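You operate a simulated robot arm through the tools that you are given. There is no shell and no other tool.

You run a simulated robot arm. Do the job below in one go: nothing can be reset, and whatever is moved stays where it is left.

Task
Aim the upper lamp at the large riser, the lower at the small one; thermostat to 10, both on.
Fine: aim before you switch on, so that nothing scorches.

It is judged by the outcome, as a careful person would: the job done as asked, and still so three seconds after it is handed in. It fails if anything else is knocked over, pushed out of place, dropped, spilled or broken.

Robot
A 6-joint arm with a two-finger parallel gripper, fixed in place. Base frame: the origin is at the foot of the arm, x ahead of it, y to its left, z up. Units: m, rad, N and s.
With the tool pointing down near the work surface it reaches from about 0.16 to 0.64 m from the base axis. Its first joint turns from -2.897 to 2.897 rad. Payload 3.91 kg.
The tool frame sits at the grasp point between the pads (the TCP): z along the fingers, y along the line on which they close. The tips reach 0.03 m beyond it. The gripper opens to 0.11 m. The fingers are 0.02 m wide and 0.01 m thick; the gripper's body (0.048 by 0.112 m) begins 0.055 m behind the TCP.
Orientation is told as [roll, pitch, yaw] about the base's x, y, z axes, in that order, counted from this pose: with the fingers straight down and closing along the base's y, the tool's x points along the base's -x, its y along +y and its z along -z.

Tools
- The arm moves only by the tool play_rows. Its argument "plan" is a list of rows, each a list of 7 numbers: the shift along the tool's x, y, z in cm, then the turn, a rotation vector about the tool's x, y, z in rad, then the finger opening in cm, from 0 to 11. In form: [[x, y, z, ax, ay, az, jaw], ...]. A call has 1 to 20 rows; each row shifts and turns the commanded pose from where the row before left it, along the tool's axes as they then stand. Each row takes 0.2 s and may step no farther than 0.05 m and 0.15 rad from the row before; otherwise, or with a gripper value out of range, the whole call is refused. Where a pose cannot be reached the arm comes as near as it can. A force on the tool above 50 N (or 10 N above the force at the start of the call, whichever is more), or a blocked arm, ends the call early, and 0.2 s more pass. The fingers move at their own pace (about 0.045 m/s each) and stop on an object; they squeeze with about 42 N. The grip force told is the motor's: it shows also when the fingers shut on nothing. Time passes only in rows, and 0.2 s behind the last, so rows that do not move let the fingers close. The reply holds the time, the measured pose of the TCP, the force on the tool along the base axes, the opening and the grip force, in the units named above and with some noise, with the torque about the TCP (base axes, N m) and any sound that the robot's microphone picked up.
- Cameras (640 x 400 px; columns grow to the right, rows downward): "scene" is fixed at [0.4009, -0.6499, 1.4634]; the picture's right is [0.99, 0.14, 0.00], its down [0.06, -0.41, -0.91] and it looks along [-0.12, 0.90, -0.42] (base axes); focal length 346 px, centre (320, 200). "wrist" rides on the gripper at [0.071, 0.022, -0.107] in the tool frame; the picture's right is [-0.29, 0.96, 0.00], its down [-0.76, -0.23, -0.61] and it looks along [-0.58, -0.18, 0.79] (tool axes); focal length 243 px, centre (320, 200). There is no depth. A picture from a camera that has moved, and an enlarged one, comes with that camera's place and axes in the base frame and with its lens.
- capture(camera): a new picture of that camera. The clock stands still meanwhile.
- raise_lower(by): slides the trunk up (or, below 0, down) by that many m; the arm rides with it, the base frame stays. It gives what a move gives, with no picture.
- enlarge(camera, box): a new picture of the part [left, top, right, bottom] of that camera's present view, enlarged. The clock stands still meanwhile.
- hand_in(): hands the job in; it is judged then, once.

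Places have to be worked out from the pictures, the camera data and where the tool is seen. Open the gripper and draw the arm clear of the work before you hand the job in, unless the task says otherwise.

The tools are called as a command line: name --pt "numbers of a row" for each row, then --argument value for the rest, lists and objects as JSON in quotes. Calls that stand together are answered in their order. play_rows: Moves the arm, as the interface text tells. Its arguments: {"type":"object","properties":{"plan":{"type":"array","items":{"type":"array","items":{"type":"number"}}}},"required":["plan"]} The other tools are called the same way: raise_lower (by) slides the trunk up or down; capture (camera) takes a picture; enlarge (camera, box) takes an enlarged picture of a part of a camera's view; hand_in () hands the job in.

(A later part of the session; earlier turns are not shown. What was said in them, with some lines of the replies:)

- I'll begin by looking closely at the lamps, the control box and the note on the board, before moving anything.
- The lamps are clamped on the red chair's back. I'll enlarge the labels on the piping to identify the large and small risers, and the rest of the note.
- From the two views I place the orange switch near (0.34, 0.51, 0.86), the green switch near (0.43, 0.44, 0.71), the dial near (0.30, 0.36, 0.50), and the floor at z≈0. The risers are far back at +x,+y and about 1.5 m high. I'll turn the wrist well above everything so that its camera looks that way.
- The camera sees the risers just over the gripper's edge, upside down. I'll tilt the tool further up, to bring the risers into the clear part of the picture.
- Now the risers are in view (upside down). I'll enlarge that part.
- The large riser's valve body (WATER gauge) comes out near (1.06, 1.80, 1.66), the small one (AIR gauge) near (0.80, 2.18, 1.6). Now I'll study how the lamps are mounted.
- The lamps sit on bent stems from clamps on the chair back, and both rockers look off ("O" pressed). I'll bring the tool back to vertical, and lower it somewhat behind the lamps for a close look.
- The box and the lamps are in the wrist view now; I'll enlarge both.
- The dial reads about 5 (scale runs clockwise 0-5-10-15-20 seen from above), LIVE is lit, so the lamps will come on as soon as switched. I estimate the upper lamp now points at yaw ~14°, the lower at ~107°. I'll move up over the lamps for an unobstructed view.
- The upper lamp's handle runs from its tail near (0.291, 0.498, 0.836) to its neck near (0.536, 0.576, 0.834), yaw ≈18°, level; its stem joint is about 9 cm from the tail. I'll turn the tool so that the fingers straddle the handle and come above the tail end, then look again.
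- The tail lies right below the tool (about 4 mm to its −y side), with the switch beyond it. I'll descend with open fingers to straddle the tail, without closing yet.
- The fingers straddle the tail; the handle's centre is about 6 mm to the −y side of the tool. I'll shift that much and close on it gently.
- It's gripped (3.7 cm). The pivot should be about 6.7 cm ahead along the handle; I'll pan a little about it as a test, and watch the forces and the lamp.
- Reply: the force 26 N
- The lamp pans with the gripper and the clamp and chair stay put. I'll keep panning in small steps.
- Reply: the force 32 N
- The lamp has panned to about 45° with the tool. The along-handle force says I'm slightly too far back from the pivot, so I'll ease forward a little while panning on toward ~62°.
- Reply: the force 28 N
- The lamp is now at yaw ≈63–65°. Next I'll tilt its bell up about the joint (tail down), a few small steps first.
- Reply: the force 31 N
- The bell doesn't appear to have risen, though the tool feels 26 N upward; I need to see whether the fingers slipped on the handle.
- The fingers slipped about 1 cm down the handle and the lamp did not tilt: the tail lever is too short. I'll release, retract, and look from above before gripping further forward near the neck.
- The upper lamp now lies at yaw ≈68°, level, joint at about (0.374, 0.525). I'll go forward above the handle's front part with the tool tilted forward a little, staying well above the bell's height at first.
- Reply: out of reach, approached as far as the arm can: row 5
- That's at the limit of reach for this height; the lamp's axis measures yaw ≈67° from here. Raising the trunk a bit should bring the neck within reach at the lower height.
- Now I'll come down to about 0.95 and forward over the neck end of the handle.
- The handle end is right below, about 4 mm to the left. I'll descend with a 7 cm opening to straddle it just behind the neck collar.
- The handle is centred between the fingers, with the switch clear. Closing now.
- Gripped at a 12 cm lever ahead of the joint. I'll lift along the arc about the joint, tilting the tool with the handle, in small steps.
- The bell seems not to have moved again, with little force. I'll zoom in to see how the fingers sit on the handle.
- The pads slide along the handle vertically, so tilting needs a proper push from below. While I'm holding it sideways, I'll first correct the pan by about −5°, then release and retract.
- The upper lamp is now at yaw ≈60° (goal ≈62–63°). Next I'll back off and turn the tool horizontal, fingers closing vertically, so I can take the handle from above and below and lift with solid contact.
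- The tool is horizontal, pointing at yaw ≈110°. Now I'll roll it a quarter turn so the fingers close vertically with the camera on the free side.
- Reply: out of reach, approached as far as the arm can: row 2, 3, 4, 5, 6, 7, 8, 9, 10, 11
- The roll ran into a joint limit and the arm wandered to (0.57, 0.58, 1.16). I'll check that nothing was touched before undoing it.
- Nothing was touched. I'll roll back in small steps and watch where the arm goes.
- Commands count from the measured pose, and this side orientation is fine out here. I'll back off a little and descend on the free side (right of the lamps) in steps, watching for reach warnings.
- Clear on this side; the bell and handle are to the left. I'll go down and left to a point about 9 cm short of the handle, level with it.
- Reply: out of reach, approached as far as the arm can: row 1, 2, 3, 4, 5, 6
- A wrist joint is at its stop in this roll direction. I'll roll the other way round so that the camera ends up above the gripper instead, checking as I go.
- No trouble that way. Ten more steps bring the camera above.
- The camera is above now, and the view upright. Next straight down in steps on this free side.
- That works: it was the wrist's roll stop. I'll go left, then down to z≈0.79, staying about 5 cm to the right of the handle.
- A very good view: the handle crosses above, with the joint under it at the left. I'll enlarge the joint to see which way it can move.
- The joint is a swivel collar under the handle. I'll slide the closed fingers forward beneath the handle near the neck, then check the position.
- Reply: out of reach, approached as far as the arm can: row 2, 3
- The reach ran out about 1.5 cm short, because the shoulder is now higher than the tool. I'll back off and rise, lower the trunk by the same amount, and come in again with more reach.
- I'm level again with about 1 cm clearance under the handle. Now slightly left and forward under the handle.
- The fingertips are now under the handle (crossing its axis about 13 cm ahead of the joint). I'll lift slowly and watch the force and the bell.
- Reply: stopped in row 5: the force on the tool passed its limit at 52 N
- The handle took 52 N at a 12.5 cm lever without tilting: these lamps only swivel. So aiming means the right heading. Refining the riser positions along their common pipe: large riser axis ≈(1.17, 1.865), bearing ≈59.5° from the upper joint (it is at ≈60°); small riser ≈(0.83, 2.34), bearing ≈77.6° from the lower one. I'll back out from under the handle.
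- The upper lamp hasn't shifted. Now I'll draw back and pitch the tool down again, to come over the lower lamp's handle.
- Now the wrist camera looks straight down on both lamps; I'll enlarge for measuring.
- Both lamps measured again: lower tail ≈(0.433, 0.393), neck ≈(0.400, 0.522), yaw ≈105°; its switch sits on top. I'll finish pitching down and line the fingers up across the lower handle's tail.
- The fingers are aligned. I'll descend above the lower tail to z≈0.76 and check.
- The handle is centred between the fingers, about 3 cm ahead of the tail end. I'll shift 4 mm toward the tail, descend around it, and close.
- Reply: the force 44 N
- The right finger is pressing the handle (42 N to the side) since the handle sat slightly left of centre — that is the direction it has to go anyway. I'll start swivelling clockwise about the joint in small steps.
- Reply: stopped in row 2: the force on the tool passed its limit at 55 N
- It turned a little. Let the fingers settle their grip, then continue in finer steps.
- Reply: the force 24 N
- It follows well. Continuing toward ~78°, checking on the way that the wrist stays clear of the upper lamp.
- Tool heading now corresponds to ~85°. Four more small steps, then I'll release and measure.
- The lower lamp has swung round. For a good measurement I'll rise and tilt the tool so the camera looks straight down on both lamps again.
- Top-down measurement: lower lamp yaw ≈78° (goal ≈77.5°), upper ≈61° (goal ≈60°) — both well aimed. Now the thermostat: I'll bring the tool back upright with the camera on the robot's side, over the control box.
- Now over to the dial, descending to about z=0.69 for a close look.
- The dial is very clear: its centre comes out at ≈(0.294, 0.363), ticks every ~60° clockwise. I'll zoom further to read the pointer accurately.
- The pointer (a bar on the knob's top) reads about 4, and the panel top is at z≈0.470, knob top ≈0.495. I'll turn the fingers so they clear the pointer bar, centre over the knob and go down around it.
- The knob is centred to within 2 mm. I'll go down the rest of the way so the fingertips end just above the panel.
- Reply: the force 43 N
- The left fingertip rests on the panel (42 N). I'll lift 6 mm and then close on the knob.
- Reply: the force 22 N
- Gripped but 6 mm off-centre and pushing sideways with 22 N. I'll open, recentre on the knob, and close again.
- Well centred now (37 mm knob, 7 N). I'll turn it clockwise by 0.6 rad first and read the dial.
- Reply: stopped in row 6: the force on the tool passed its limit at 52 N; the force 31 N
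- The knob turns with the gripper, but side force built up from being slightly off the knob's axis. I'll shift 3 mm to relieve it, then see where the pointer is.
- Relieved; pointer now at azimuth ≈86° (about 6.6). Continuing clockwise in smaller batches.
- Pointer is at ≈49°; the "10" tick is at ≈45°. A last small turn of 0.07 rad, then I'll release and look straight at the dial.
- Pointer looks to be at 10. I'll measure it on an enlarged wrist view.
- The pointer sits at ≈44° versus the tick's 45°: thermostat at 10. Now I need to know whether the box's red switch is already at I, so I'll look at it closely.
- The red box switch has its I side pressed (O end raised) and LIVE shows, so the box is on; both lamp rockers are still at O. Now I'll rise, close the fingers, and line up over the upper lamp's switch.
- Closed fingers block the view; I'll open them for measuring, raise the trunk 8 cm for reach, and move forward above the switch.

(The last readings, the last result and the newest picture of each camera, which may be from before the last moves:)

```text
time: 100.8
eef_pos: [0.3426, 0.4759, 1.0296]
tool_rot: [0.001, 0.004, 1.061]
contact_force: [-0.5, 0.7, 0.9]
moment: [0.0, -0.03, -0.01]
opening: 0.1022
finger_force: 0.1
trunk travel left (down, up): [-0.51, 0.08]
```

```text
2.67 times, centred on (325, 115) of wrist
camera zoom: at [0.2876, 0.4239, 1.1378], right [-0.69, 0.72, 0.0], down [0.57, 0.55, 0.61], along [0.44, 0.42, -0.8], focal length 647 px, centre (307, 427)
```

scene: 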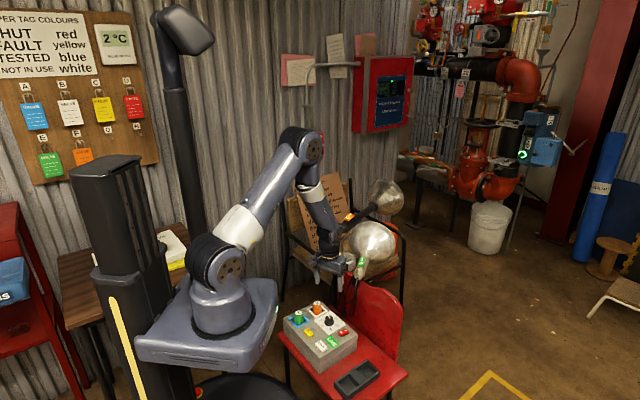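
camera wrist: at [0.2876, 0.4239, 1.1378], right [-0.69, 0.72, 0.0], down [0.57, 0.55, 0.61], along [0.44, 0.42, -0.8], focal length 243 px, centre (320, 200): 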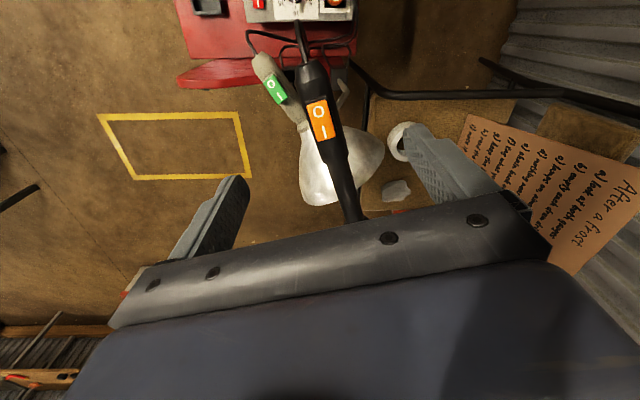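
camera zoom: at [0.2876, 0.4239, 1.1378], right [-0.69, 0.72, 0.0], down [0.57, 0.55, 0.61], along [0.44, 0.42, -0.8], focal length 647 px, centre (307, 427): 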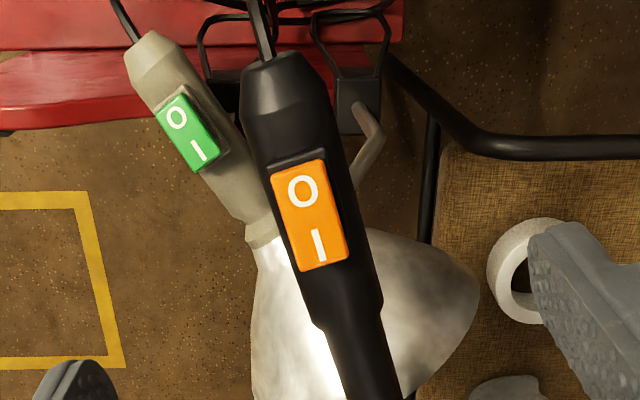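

Good view: upper handle yaw reads 60.1°. The I end of the orange rocker is at ≈(0.361, 0.500), top about z 0.875. I'll close the fingers, move over it, and come down to just above.

play_rows --pt "-1.5 -0.2 0 0 0 0 6" --pt "-1.5 -0.2 0 0 0 0 2" --pt "0 0 2 0 0 0 0" --pt "0 0 3 0 0 0 0" --pt "0 0 3 0 0 0 0" --pt "0 0 1.5 0 0 0 0" --pt "0 0 0 0 0 0 0"

enlarge --camera "scene" --box '[320, 180, 400, 260]'

capture --camera "wrist"

```text
time: 102.4
eef_pos: [0.3626, 0.5, 0.9366]
tool_rot: [-0.001, 0.002, 1.062]
contact_force: [0.2, -0.2, 0.3]
moment: [-0.03, 0.01, -0.02]
opening: 0.0002
finger_force: 37.0
trunk travel left (down, up): [-0.51, 0.08]
```

```text
5.00 times, centred on (360, 220) of scene
camera zoom: at [0.4009, -0.6499, 1.4634], right [0.99, 0.14, 0.0], down [0.06, -0.41, -0.91], along [-0.12, 0.9, -0.42], focal length 1728 px, centre (120, 100)
```

zoom: 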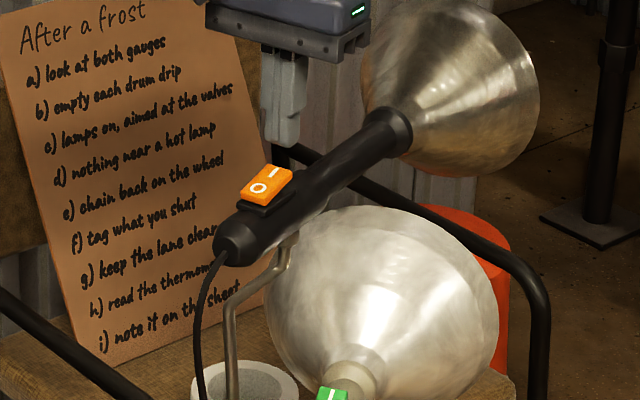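

```text
taken
camera wrist: at [0.3082, 0.448, 1.044], right [-0.69, 0.72, 0.0], down [0.57, 0.55, 0.61], along [0.44, 0.42, -0.8], focal length 243 px, centre (320, 200)
```

wrist: 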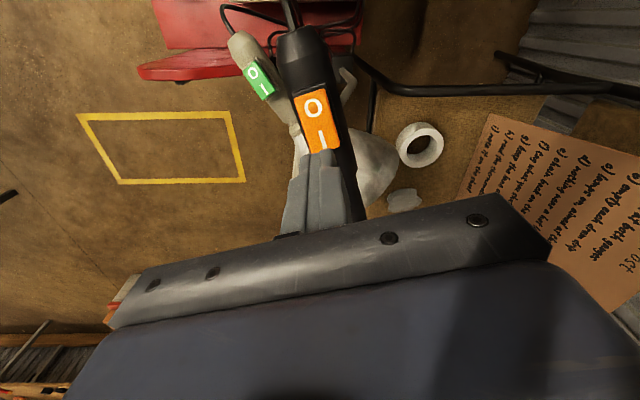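

The fingertips are right above the "I". Pressing down gently in small steps.

play_rows --pt "-0.1 0 1.5 0 0 0 0" --pt "-0.1 0 0.7 0 0 0 0" --pt "0 0 0.4 0 0 0 0" --pt "0 0 0.4 0 0 0 0" --pt "0 0 0 0 0 0 0"

enlarge --camera "scene" --box '[320, 180, 400, 260]'

```text
time: 103.6
eef_pos: [0.3636, 0.5018, 0.9103]
tool_rot: [0.0, -0.005, 1.061]
contact_force: [3.6, -0.5, 28.3]
moment: [-0.27, 0.02, 0.09]
opening: 0.0002
finger_force: 37.7
trunk travel left (down, up): [-0.51, 0.08]
```

```text
5.00 times, centred on (360, 220) of scene
camera zoom: at [0.4009, -0.6499, 1.4634], right [0.99, 0.14, 0.0], down [0.06, -0.41, -0.91], along [-0.12, 0.9, -0.42], focal length 1728 px, centre (120, 100)
```

zoom: 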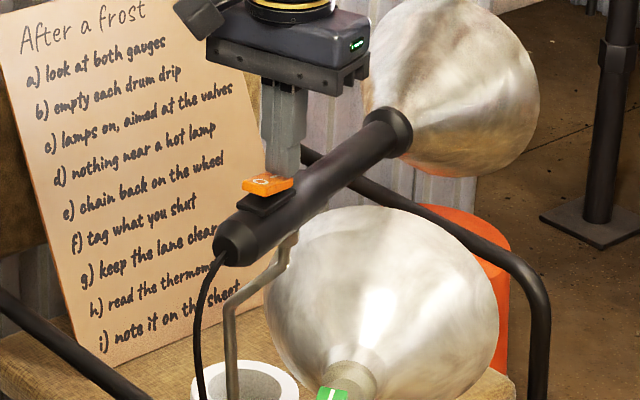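

The rocker flipped and the scene has brightened: the upper lamp is on. I'll lift off and look at the whole scene.

play_rows --pt "0 0 -2 0 0 0 0" --pt "0 0 -4 0 0 0 0" --pt "0 0 -4 0 0 0 0" --pt "3 0 -2 0 0 0 4"

capture --camera "scene"

enlarge --camera "scene" --box '[400, 0, 600, 150]'

enlarge --camera "scene" --box '[300, 170, 420, 290]'

```text
time: 104.6
eef_pos: [0.3493, 0.4752, 1.0265]
tool_rot: [-0.002, 0.005, 1.063]
contact_force: [-0.1, 0.6, -0.8]
moment: [-0.04, 0.01, -0.01]
opening: 0.0325
finger_force: 0.0
trunk travel left (down, up): [-0.51, 0.08]
```

```text
taken
```

scene: 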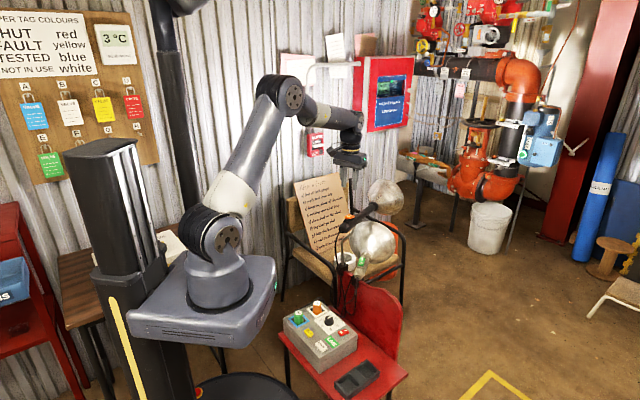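

```text
2.67 times, centred on (500, 75) of scene
camera zoom: at [0.4009, -0.6499, 1.4634], right [0.99, 0.14, 0.0], down [0.06, -0.41, -0.91], along [-0.12, 0.9, -0.42], focal length 922 px, centre (-160, 533)
```

zoom: 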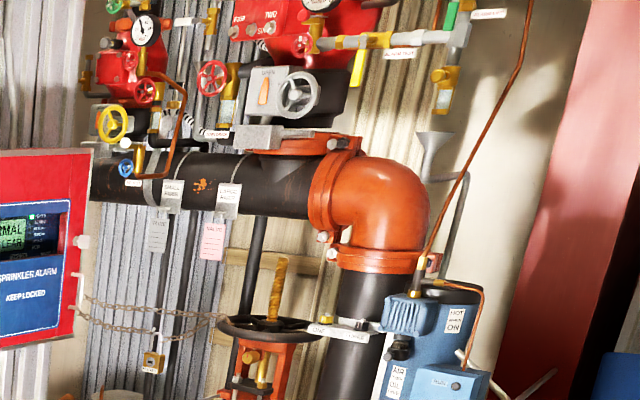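

```text
3.33 times, centred on (360, 230) of scene
camera zoom: at [0.4009, -0.6499, 1.4634], right [0.99, 0.14, 0.0], down [0.06, -0.41, -0.91], along [-0.12, 0.9, -0.42], focal length 1152 px, centre (187, 100)
```

zoom: 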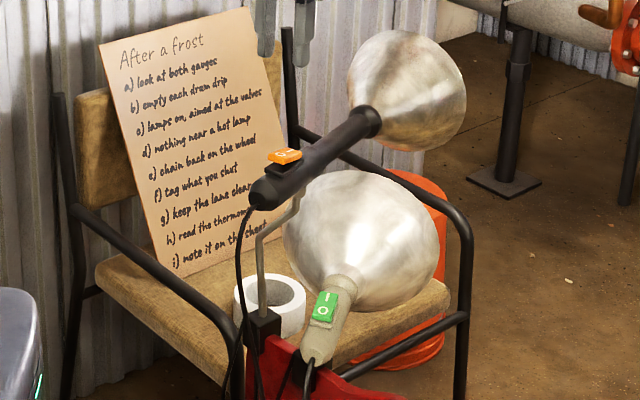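

The upper lamp is on (thermometer already reads 3 °C) and lights the niche. For the lower switch I'll approach with a tilted tool from the robot's side, to stay clear of the upper handle: first back off to the right and set that orientation.

play_rows --pt "1.53 -3.17 1.7 0 0 0 2" --pt "1.53 -3.17 1.7 0 0 0 0" --pt "1.53 -3.17 1.7 0 0 0 0" --pt "1.53 -3.17 1.7 0 0 0 0" --pt "0 0 0 0 0 -0.15 0" --pt "0 0 0 0 0 -0.15 0" --pt "0 0 0 0 0 -0.15 0" --pt "0 0 0 0 0 -0.15 0" --pt "0 0 0 0 -0.14 0 0" --pt "0 0 0 0 -0.14 0 0" --pt "0 0 0 0 -0.14 0 0" --pt "0 0 0 0 -0.14 0 0" --pt "0 0 0 0 -0.14 0 0" --pt "0 0 0 0 0 0 0"

capture --camera "scene"

capture --camera "wrist"

```text
time: 107.6
eef_pos: [0.4302, 0.3621, 0.9592]
tool_rot: [0.002, -0.697, 1.66]
contact_force: [0.3, 0.1, 0.5]
moment: [-0.01, 0.02, 0.02]
opening: 0.0
finger_force: 37.8
trunk travel left (down, up): [-0.51, 0.08]
```

```text
taken
```

scene: 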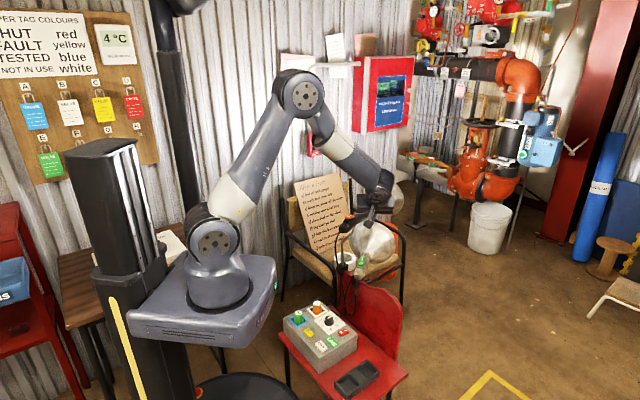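

```text
taken
camera wrist: at [0.4196, 0.2362, 0.9953], right [-0.97, 0.14, 0.19], down [0.21, 0.21, 0.95], along [0.09, 0.97, -0.23], focal length 243 px, centre (320, 200)
```

wrist: 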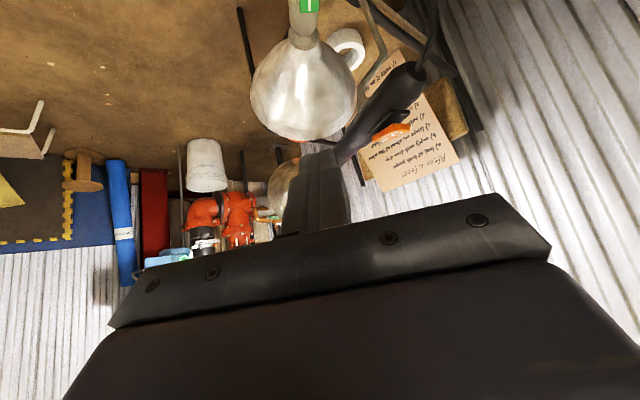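

Set. Now down and forward so the fingertips come just above the green rocker's I end.

play_rows --pt "2.17 0.24 2.59 0 0 0 0" --pt "2.17 0.24 2.59 0 0 0 0" --pt "2.17 0.24 2.59 0 0 0 0" --pt "2.17 0.24 2.59 0 0 0 0" --pt "2.17 0.24 2.59 0 0 0 0" --pt "-1.4 0 1.16 0 0 0 0" --pt "0 0 0 0 0 0 0"

capture --camera "wrist"

enlarge --camera "scene" --box '[310, 190, 420, 300]'

```text
time: 109.2
eef_pos: [0.4168, 0.3809, 0.7875]
tool_rot: [0.001, -0.699, 1.66]
contact_force: [0.1, 0.4, 0.1]
moment: [0.0, 0.0, 0.01]
opening: 0.0
finger_force: 37.6
trunk travel left (down, up): [-0.51, 0.08]
```

```text
taken
camera wrist: at [0.4056, 0.2543, 0.8265], right [-0.97, 0.13, 0.19], down [0.21, 0.21, 0.95], along [0.09, 0.97, -0.23], focal length 243 px, centre (320, 200)
```

wrist: 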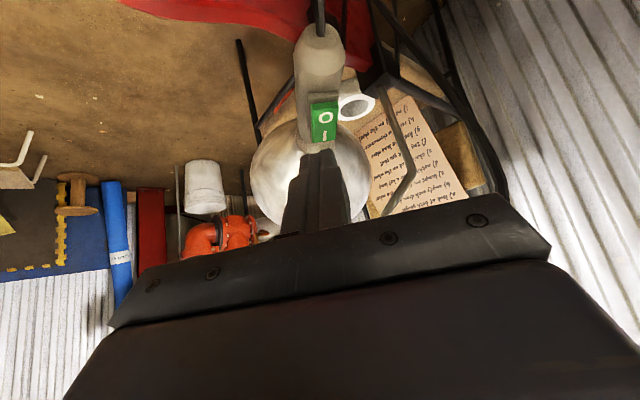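

```text
3.64 times, centred on (365, 245) of scene
camera zoom: at [0.4009, -0.6499, 1.4634], right [0.99, 0.14, 0.0], down [0.06, -0.41, -0.91], along [-0.12, 0.9, -0.42], focal length 1257 px, centre (156, 36)
```

zoom: 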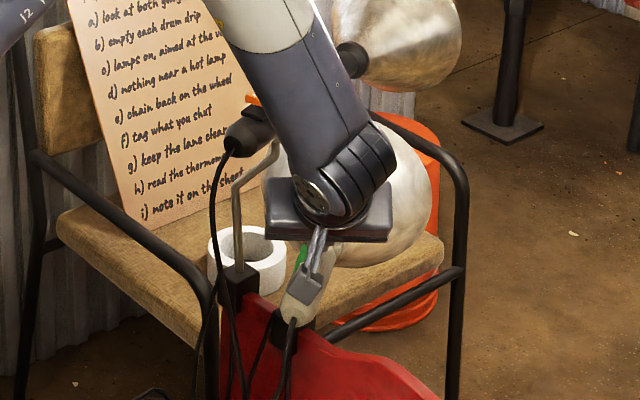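

The green rocker is just ahead, top at z≈0.725, and I'm in line with it. Forward 6 cm, still 3 cm above it.

play_rows --pt "-1.52 0.06 1.27 0 0 0 0" --pt "-1.52 0.06 1.27 0 0 0 0" --pt "-1.52 0.06 1.27 0 0 0 0" --pt "0 0 0 0 0 0 0"

enlarge --camera "wrist" --box '[240, 40, 400, 200]'

enlarge --camera "scene" --box '[320, 200, 400, 280]'

```text
time: 110.2
eef_pos: [0.4099, 0.4386, 0.7899]
tool_rot: [0.002, -0.698, 1.66]
contact_force: [-0.4, -0.8, 0.2]
moment: [-0.01, 0.01, -0.03]
opening: 0.0
finger_force: 37.4
trunk travel left (down, up): [-0.51, 0.08]
```

```text
2.50 times, centred on (320, 120) of wrist
camera zoom: at [0.398, 0.3137, 0.8266], right [-0.97, 0.13, 0.19], down [0.21, 0.21, 0.95], along [0.09, 0.97, -0.24], focal length 606 px, centre (320, 400)
```

zoom: 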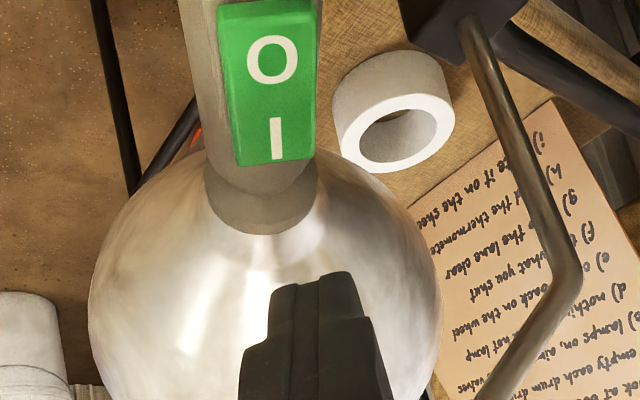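

```text
5.00 times, centred on (360, 240) of scene
camera zoom: at [0.4009, -0.6499, 1.4634], right [0.99, 0.14, 0.0], down [0.06, -0.41, -0.91], along [-0.12, 0.9, -0.42], focal length 1728 px, centre (120, 0)
```

zoom: 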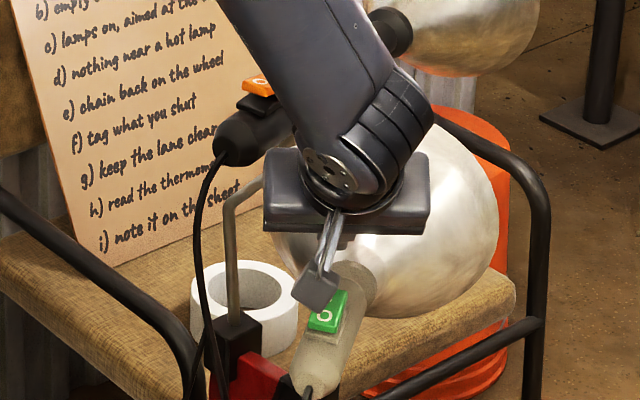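

The fingertip corner is directly above the "I" end. Pressing down in small steps.

play_rows --pt "1.28 0 1.53 0 0 0 0" --pt "0.51 0 0.61 0 0 0 0" --pt "0.26 0 0.31 0 0 0 0" --pt "0.26 0 0.31 0 0 0 0" --pt "0.26 0 0.31 0 0 0 0" --pt "0 0 0 0 0 0 0"

capture --camera "wrist"

enlarge --camera "scene" --box '[320, 200, 400, 280]'

```text
time: 111.6
eef_pos: [0.4091, 0.438, 0.7495]
tool_rot: [0.005, -0.696, 1.662]
contact_force: [0.6, 0.1, 0.4]
moment: [0.01, 0.01, 0.0]
opening: 0.0001
finger_force: 38.1
trunk travel left (down, up): [-0.51, 0.08]
```

```text
taken
camera wrist: at [0.3979, 0.3118, 0.7867], right [-0.97, 0.14, 0.19], down [0.21, 0.21, 0.95], along [0.09, 0.97, -0.24], focal length 243 px, centre (320, 200)
```

wrist: 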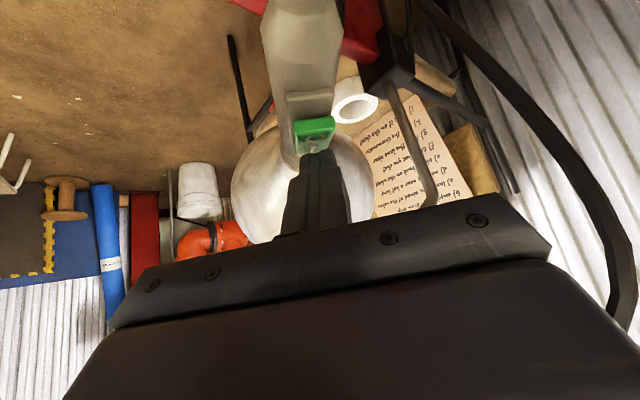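

```text
5.00 times, centred on (360, 240) of scene
camera zoom: at [0.4009, -0.6499, 1.4634], right [0.99, 0.14, 0.0], down [0.06, -0.41, -0.91], along [-0.12, 0.9, -0.42], focal length 1728 px, centre (120, 0)
```

zoom: 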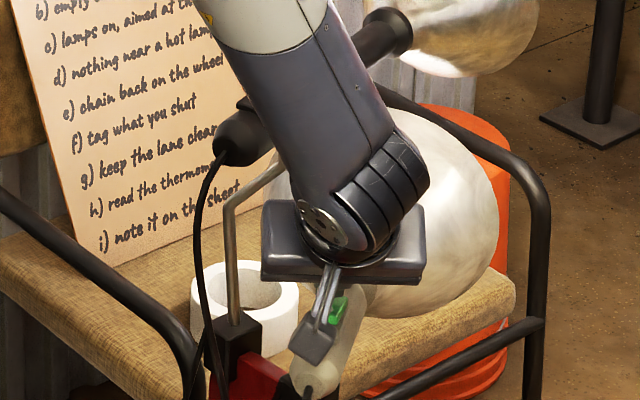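

No force remains, and the rocker looks changed; I'll lift off and check whether it flipped.

play_rows --pt "-1.28 0 -1.53 0 0 0 0" --pt "-1.28 0 -1.53 0 0 0 0" --pt "2.28 0 -1.9 0 0 0 0" --pt "2.28 0 -1.9 0 0 0 0"

enlarge --camera "wrist" --box '[240, 20, 400, 180]'

capture --camera "scene"

enlarge --camera "scene" --box '[320, 190, 420, 290]'

```text
time: 112.6
eef_pos: [0.4163, 0.3792, 0.7911]
tool_rot: [0.002, -0.698, 1.661]
contact_force: [0.5, -0.3, 0.3]
moment: [0.0, 0.02, 0.03]
opening: 0.0
finger_force: 37.8
trunk travel left (down, up): [-0.51, 0.08]
```

```text
2.50 times, centred on (320, 100) of wrist
camera zoom: at [0.4051, 0.2533, 0.8275], right [-0.97, 0.13, 0.19], down [0.21, 0.21, 0.95], along [0.09, 0.97, -0.23], focal length 606 px, centre (320, 450)
```

zoom: 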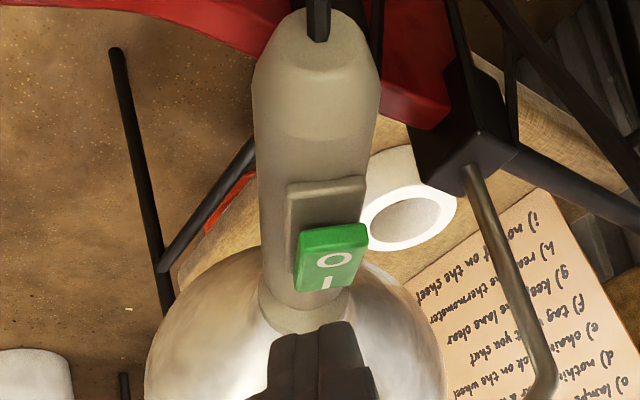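

```text
taken
```

scene: 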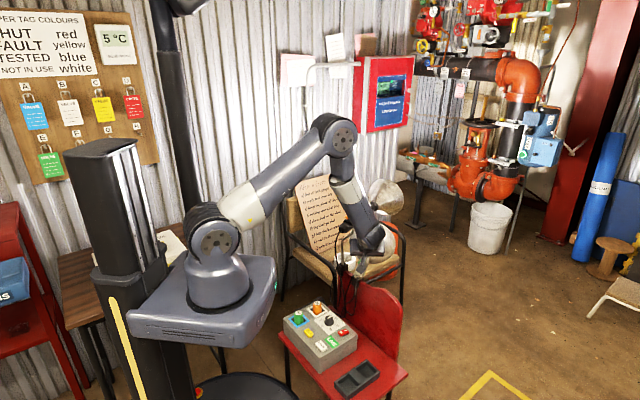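

```text
4.00 times, centred on (370, 240) of scene
camera zoom: at [0.4009, -0.6499, 1.4634], right [0.99, 0.14, 0.0], down [0.06, -0.41, -0.91], along [-0.12, 0.9, -0.42], focal length 1383 px, centre (120, 40)
```

zoom: 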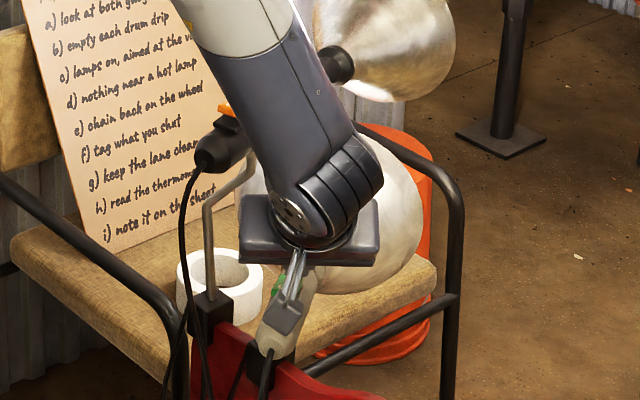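

The green rocker is flipped too: O end up, I end down, and the picture brightened again (5 °C) — both lamps on. I'll draw back up and re-check both headings from above.

play_rows --pt "-1.93 0 -2.3 0 0 0 0" --pt "-1.93 0 -2.3 0 0 0 3" --pt "-1.93 0 -2.3 0 0 0 6" --pt "-1.93 0 -2.3 0 0 0 9" --pt "-1.93 0 -2.3 0 0 0 11" --pt "-1.93 0 -2.3 0 0 0 11" --pt "-1.93 0 -2.3 0 0 0 11" --pt "0 0 0 0 0.14 0 11" --pt "0 0 0 0 0.14 0 11" --pt "0 0 0 0 0.14 0 11" --pt "0 0 0 0 0.14 0 11" --pt "0 0 0 0 0.137 0 11"

capture --camera "wrist"

enlarge --camera "scene" --box '[300, 170, 440, 290]'

enlarge --camera "scene" --box '[390, 0, 590, 140]'

```text
time: 115.2
eef_pos: [0.4149, 0.3775, 0.9995]
tool_rot: [0.0, 0.002, 1.66]
contact_force: [0.7, 0.8, -0.8]
moment: [0.0, -0.02, -0.02]
opening: 0.1102
finger_force: 0.1
trunk travel left (down, up): [-0.51, 0.08]
```

```text
taken
camera wrist: at [0.3992, 0.3049, 1.1081], right [-0.98, 0.2, 0.0], down [0.16, 0.78, 0.61], along [0.12, 0.59, -0.8], focal length 243 px, centre (320, 200)
```

wrist: 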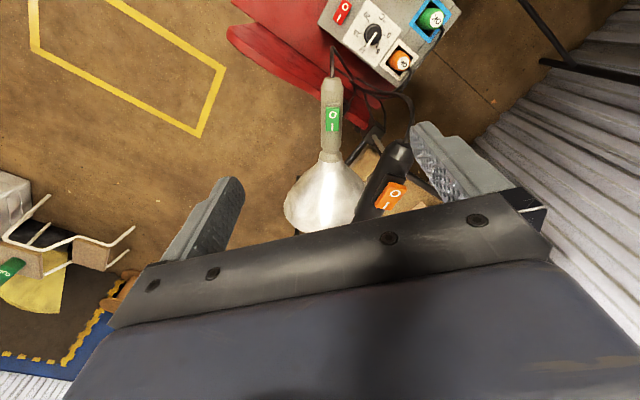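

```text
3.33 times, centred on (370, 230) of scene
camera zoom: at [0.4009, -0.6499, 1.4634], right [0.99, 0.14, 0.0], down [0.06, -0.41, -0.91], along [-0.12, 0.9, -0.42], focal length 1152 px, centre (153, 100)
```

zoom: 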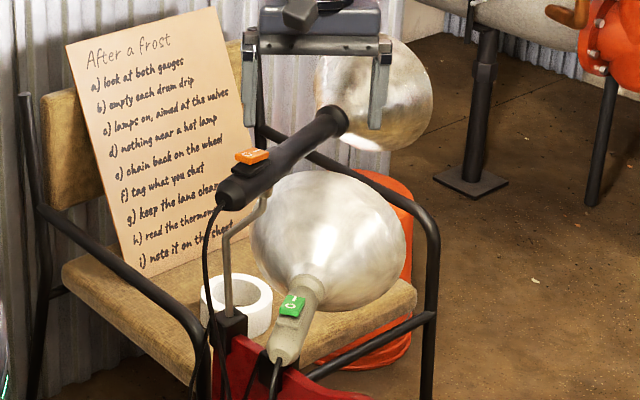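

```text
2.86 times, centred on (490, 70) of scene
camera zoom: at [0.4009, -0.6499, 1.4634], right [0.99, 0.14, 0.0], down [0.06, -0.41, -0.91], along [-0.12, 0.9, -0.42], focal length 988 px, centre (-166, 571)
```

zoom: 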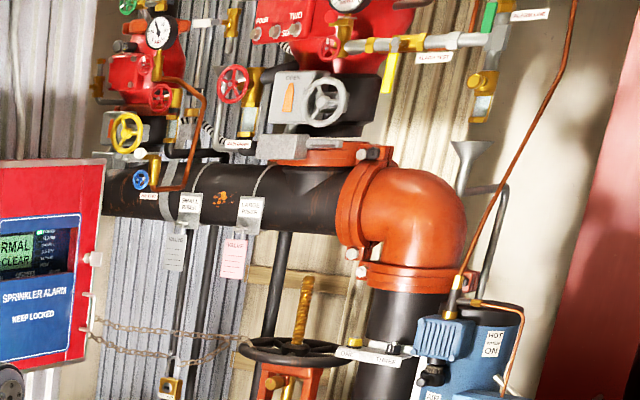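

Both rockers show I; I'll enlarge the top view to re-measure the headings.

enlarge --camera "wrist" --box '[260, 60, 440, 240]'

```text
2.22 times, centred on (350, 150) of wrist
camera zoom: at [0.3992, 0.3049, 1.1081], right [-0.98, 0.2, 0.0], down [0.16, 0.78, 0.61], along [0.12, 0.59, -0.8], focal length 539 px, centre (253, 311)
```

zoom: 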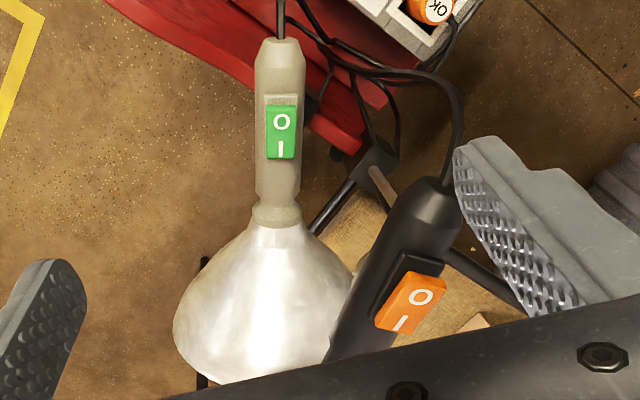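

Lower lamp still at ≈78°, upper at ≈60–62°, both switched on. I'll withdraw the open gripper up and back toward its starting place.

play_rows --pt "0 0 -4 0 0 0 11" --pt "1.03 3.0 -3 0 0 0 11" --pt "1.03 3.0 -3 0 0 0 11" --pt "1.03 3.0 -3 0 0 0 11" --pt "1.03 3.0 -3 0 0 0 11" --pt "1.03 3.0 -3 0 0 0 11" --pt "1.03 3.0 -1 0 0 0 11" --pt "0 0 0 0 0 0 11"

capture --camera "scene"

enlarge --camera "scene" --box '[280, 165, 440, 365]'

enlarge --camera "scene" --box '[310, 300, 360, 340]'

capture --camera "wrist"

```text
time: 117.0
eef_pos: [0.2417, 0.2989, 1.1991]
tool_rot: [0.003, 0.0, 1.661]
contact_force: [-0.8, 0.0, 0.2]
moment: [-0.01, 0.04, -0.03]
opening: 0.1098
finger_force: 0.1
trunk travel left (down, up): [-0.51, 0.08]
```

```text
taken
```

scene: 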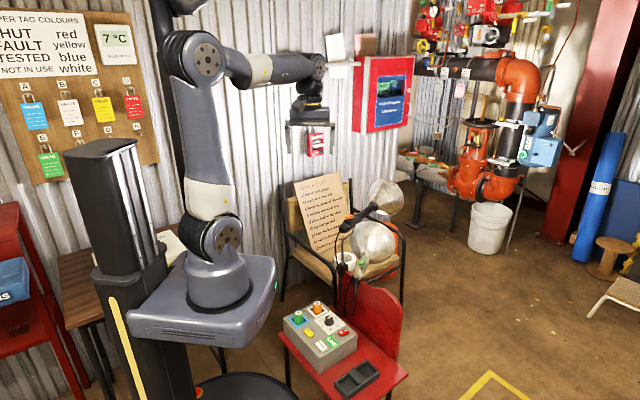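

```text
2.00 times, centred on (360, 265) of scene
camera zoom: at [0.4009, -0.6499, 1.4634], right [0.99, 0.14, 0.0], down [0.06, -0.41, -0.91], along [-0.12, 0.9, -0.42], focal length 691 px, centre (240, 70)
```

zoom: 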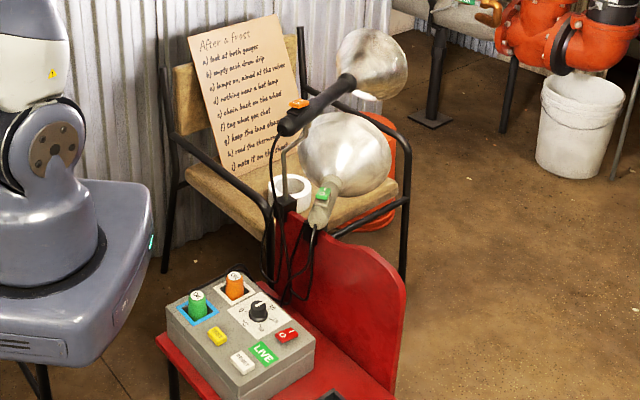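

```text
10.00 times, centred on (335, 320) of scene
camera zoom: at [0.4009, -0.6499, 1.4634], right [0.99, 0.14, 0.0], down [0.06, -0.41, -0.91], along [-0.12, 0.9, -0.42], focal length 3457 px, centre (170, -1000)
```

zoom: 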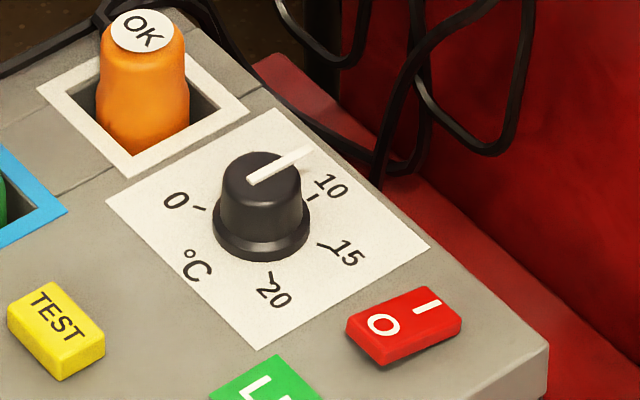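

```text
taken
camera wrist: at [0.2259, 0.2264, 1.3073], right [-0.98, 0.2, 0.0], down [0.16, 0.78, 0.61], along [0.12, 0.6, -0.79], focal length 243 px, centre (320, 200)
```

wrist: 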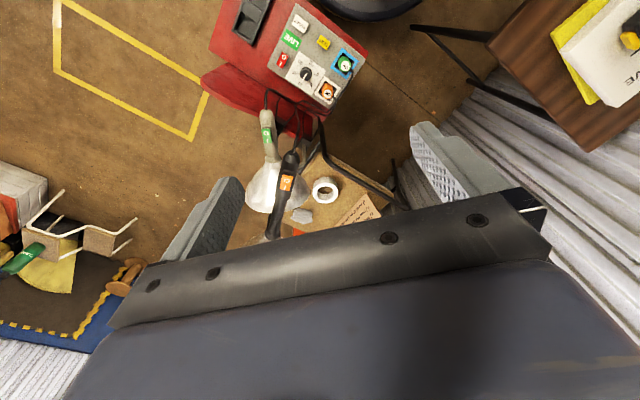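

Everything stands as it should: dial at 10, both rockers at I, temperature climbing (7 °C). As a last check of the aim, I'll tilt the camera up toward the risers to see the light on them.

play_rows --pt "0 0 0 0 0 0.115 11" --pt "0 0 0 0 0 0.115 11" --pt "0 0 0 0 0 0.115 11" --pt "0 0 0 0 0 0.115 11" --pt "0 0 0 0 -0.15 0 11" --pt "0 0 0 0 -0.15 0 11" --pt "0 0 0 0 -0.15 0 11" --pt "0 0 0 0 -0.15 0 11" --pt "0 0 0 0 -0.15 0 11" --pt "0 0 0 0 -0.15 0 11" --pt "0 0 0 0 -0.15 0 11" --pt "0 0 0 0 -0.15 0 11" --pt "0 0 0 0 -0.1 0 11"

enlarge --camera "wrist" --box '[200, 0, 440, 220]'

capture --camera "wrist"

```text
time: 119.8
eef_pos: [0.2418, 0.2994, 1.1995]
tool_rot: [0.007, -1.3, 1.194]
contact_force: [1.3, 1.0, 0.4]
moment: [-0.01, 0.03, 0.01]
opening: 0.1099
finger_force: 0.1
trunk travel left (down, up): [-0.51, 0.08]
```

```text
1.82 times, centred on (320, 110) of wrist
camera zoom: at [0.176, 0.1929, 1.1602], right [-0.86, 0.42, 0.28], down [0.08, -0.44, 0.89], along [0.5, 0.79, 0.35], focal length 441 px, centre (320, 364)
```

zoom: 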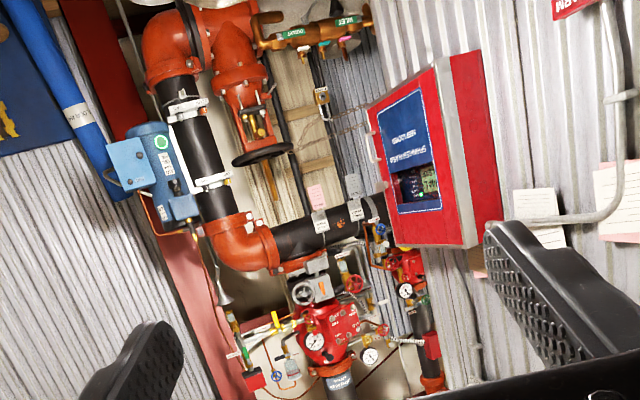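

```text
taken
camera wrist: at [0.176, 0.1929, 1.1602], right [-0.86, 0.42, 0.28], down [0.08, -0.44, 0.89], along [0.5, 0.79, 0.35], focal length 243 px, centre (320, 200)
```

wrist: 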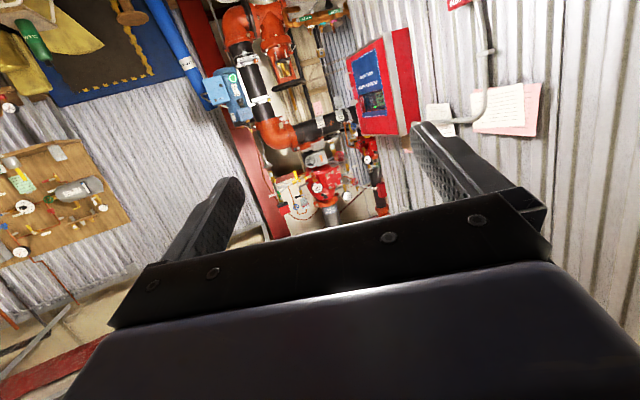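

Both risers are brightly lit, and their bearings from the lamps (≈59.8° and ≈77°) agree with the lamps' headings to about 2°. The dial is at 10, both lamps are on, the gripper is open and the arm is clear above the work, so I hand in.

hand_in

```text
The job is handed in.
```

The job is handed in. Both lamps are aimed and on, and the thermostat is at 10.

- **Upper lamp:** it points at about 60–62°, and the large riser is at about 60° from it.
- **Lower lamp:** it points at about 78°, and the small riser is at about 77° from it.
- **Tilt:** I aimed by heading only. I could not tilt the lamps: the upper one did not move under about 52 N, and I did not try the lower one. The riser valves sit well above lamp height, but both were brightly lit in the last picture.
- **Thermostat:** the pointer reads 10, to within about a quarter of a degree on the dial. It was at about 4 before.
- **Order:** I aimed both lamps and set the dial before switching anything on. The niche thermometer rose from 2 °C to 7 °C by the last reading.
- **Near the lamps:** the lower lamp is close enough to light the underside of the upper lamp's metal bell. Neither lamp points at the note or the wooden chair.

I saw nothing else moved, knocked over or out of place. The gripper is open and the arm is clear above the work.
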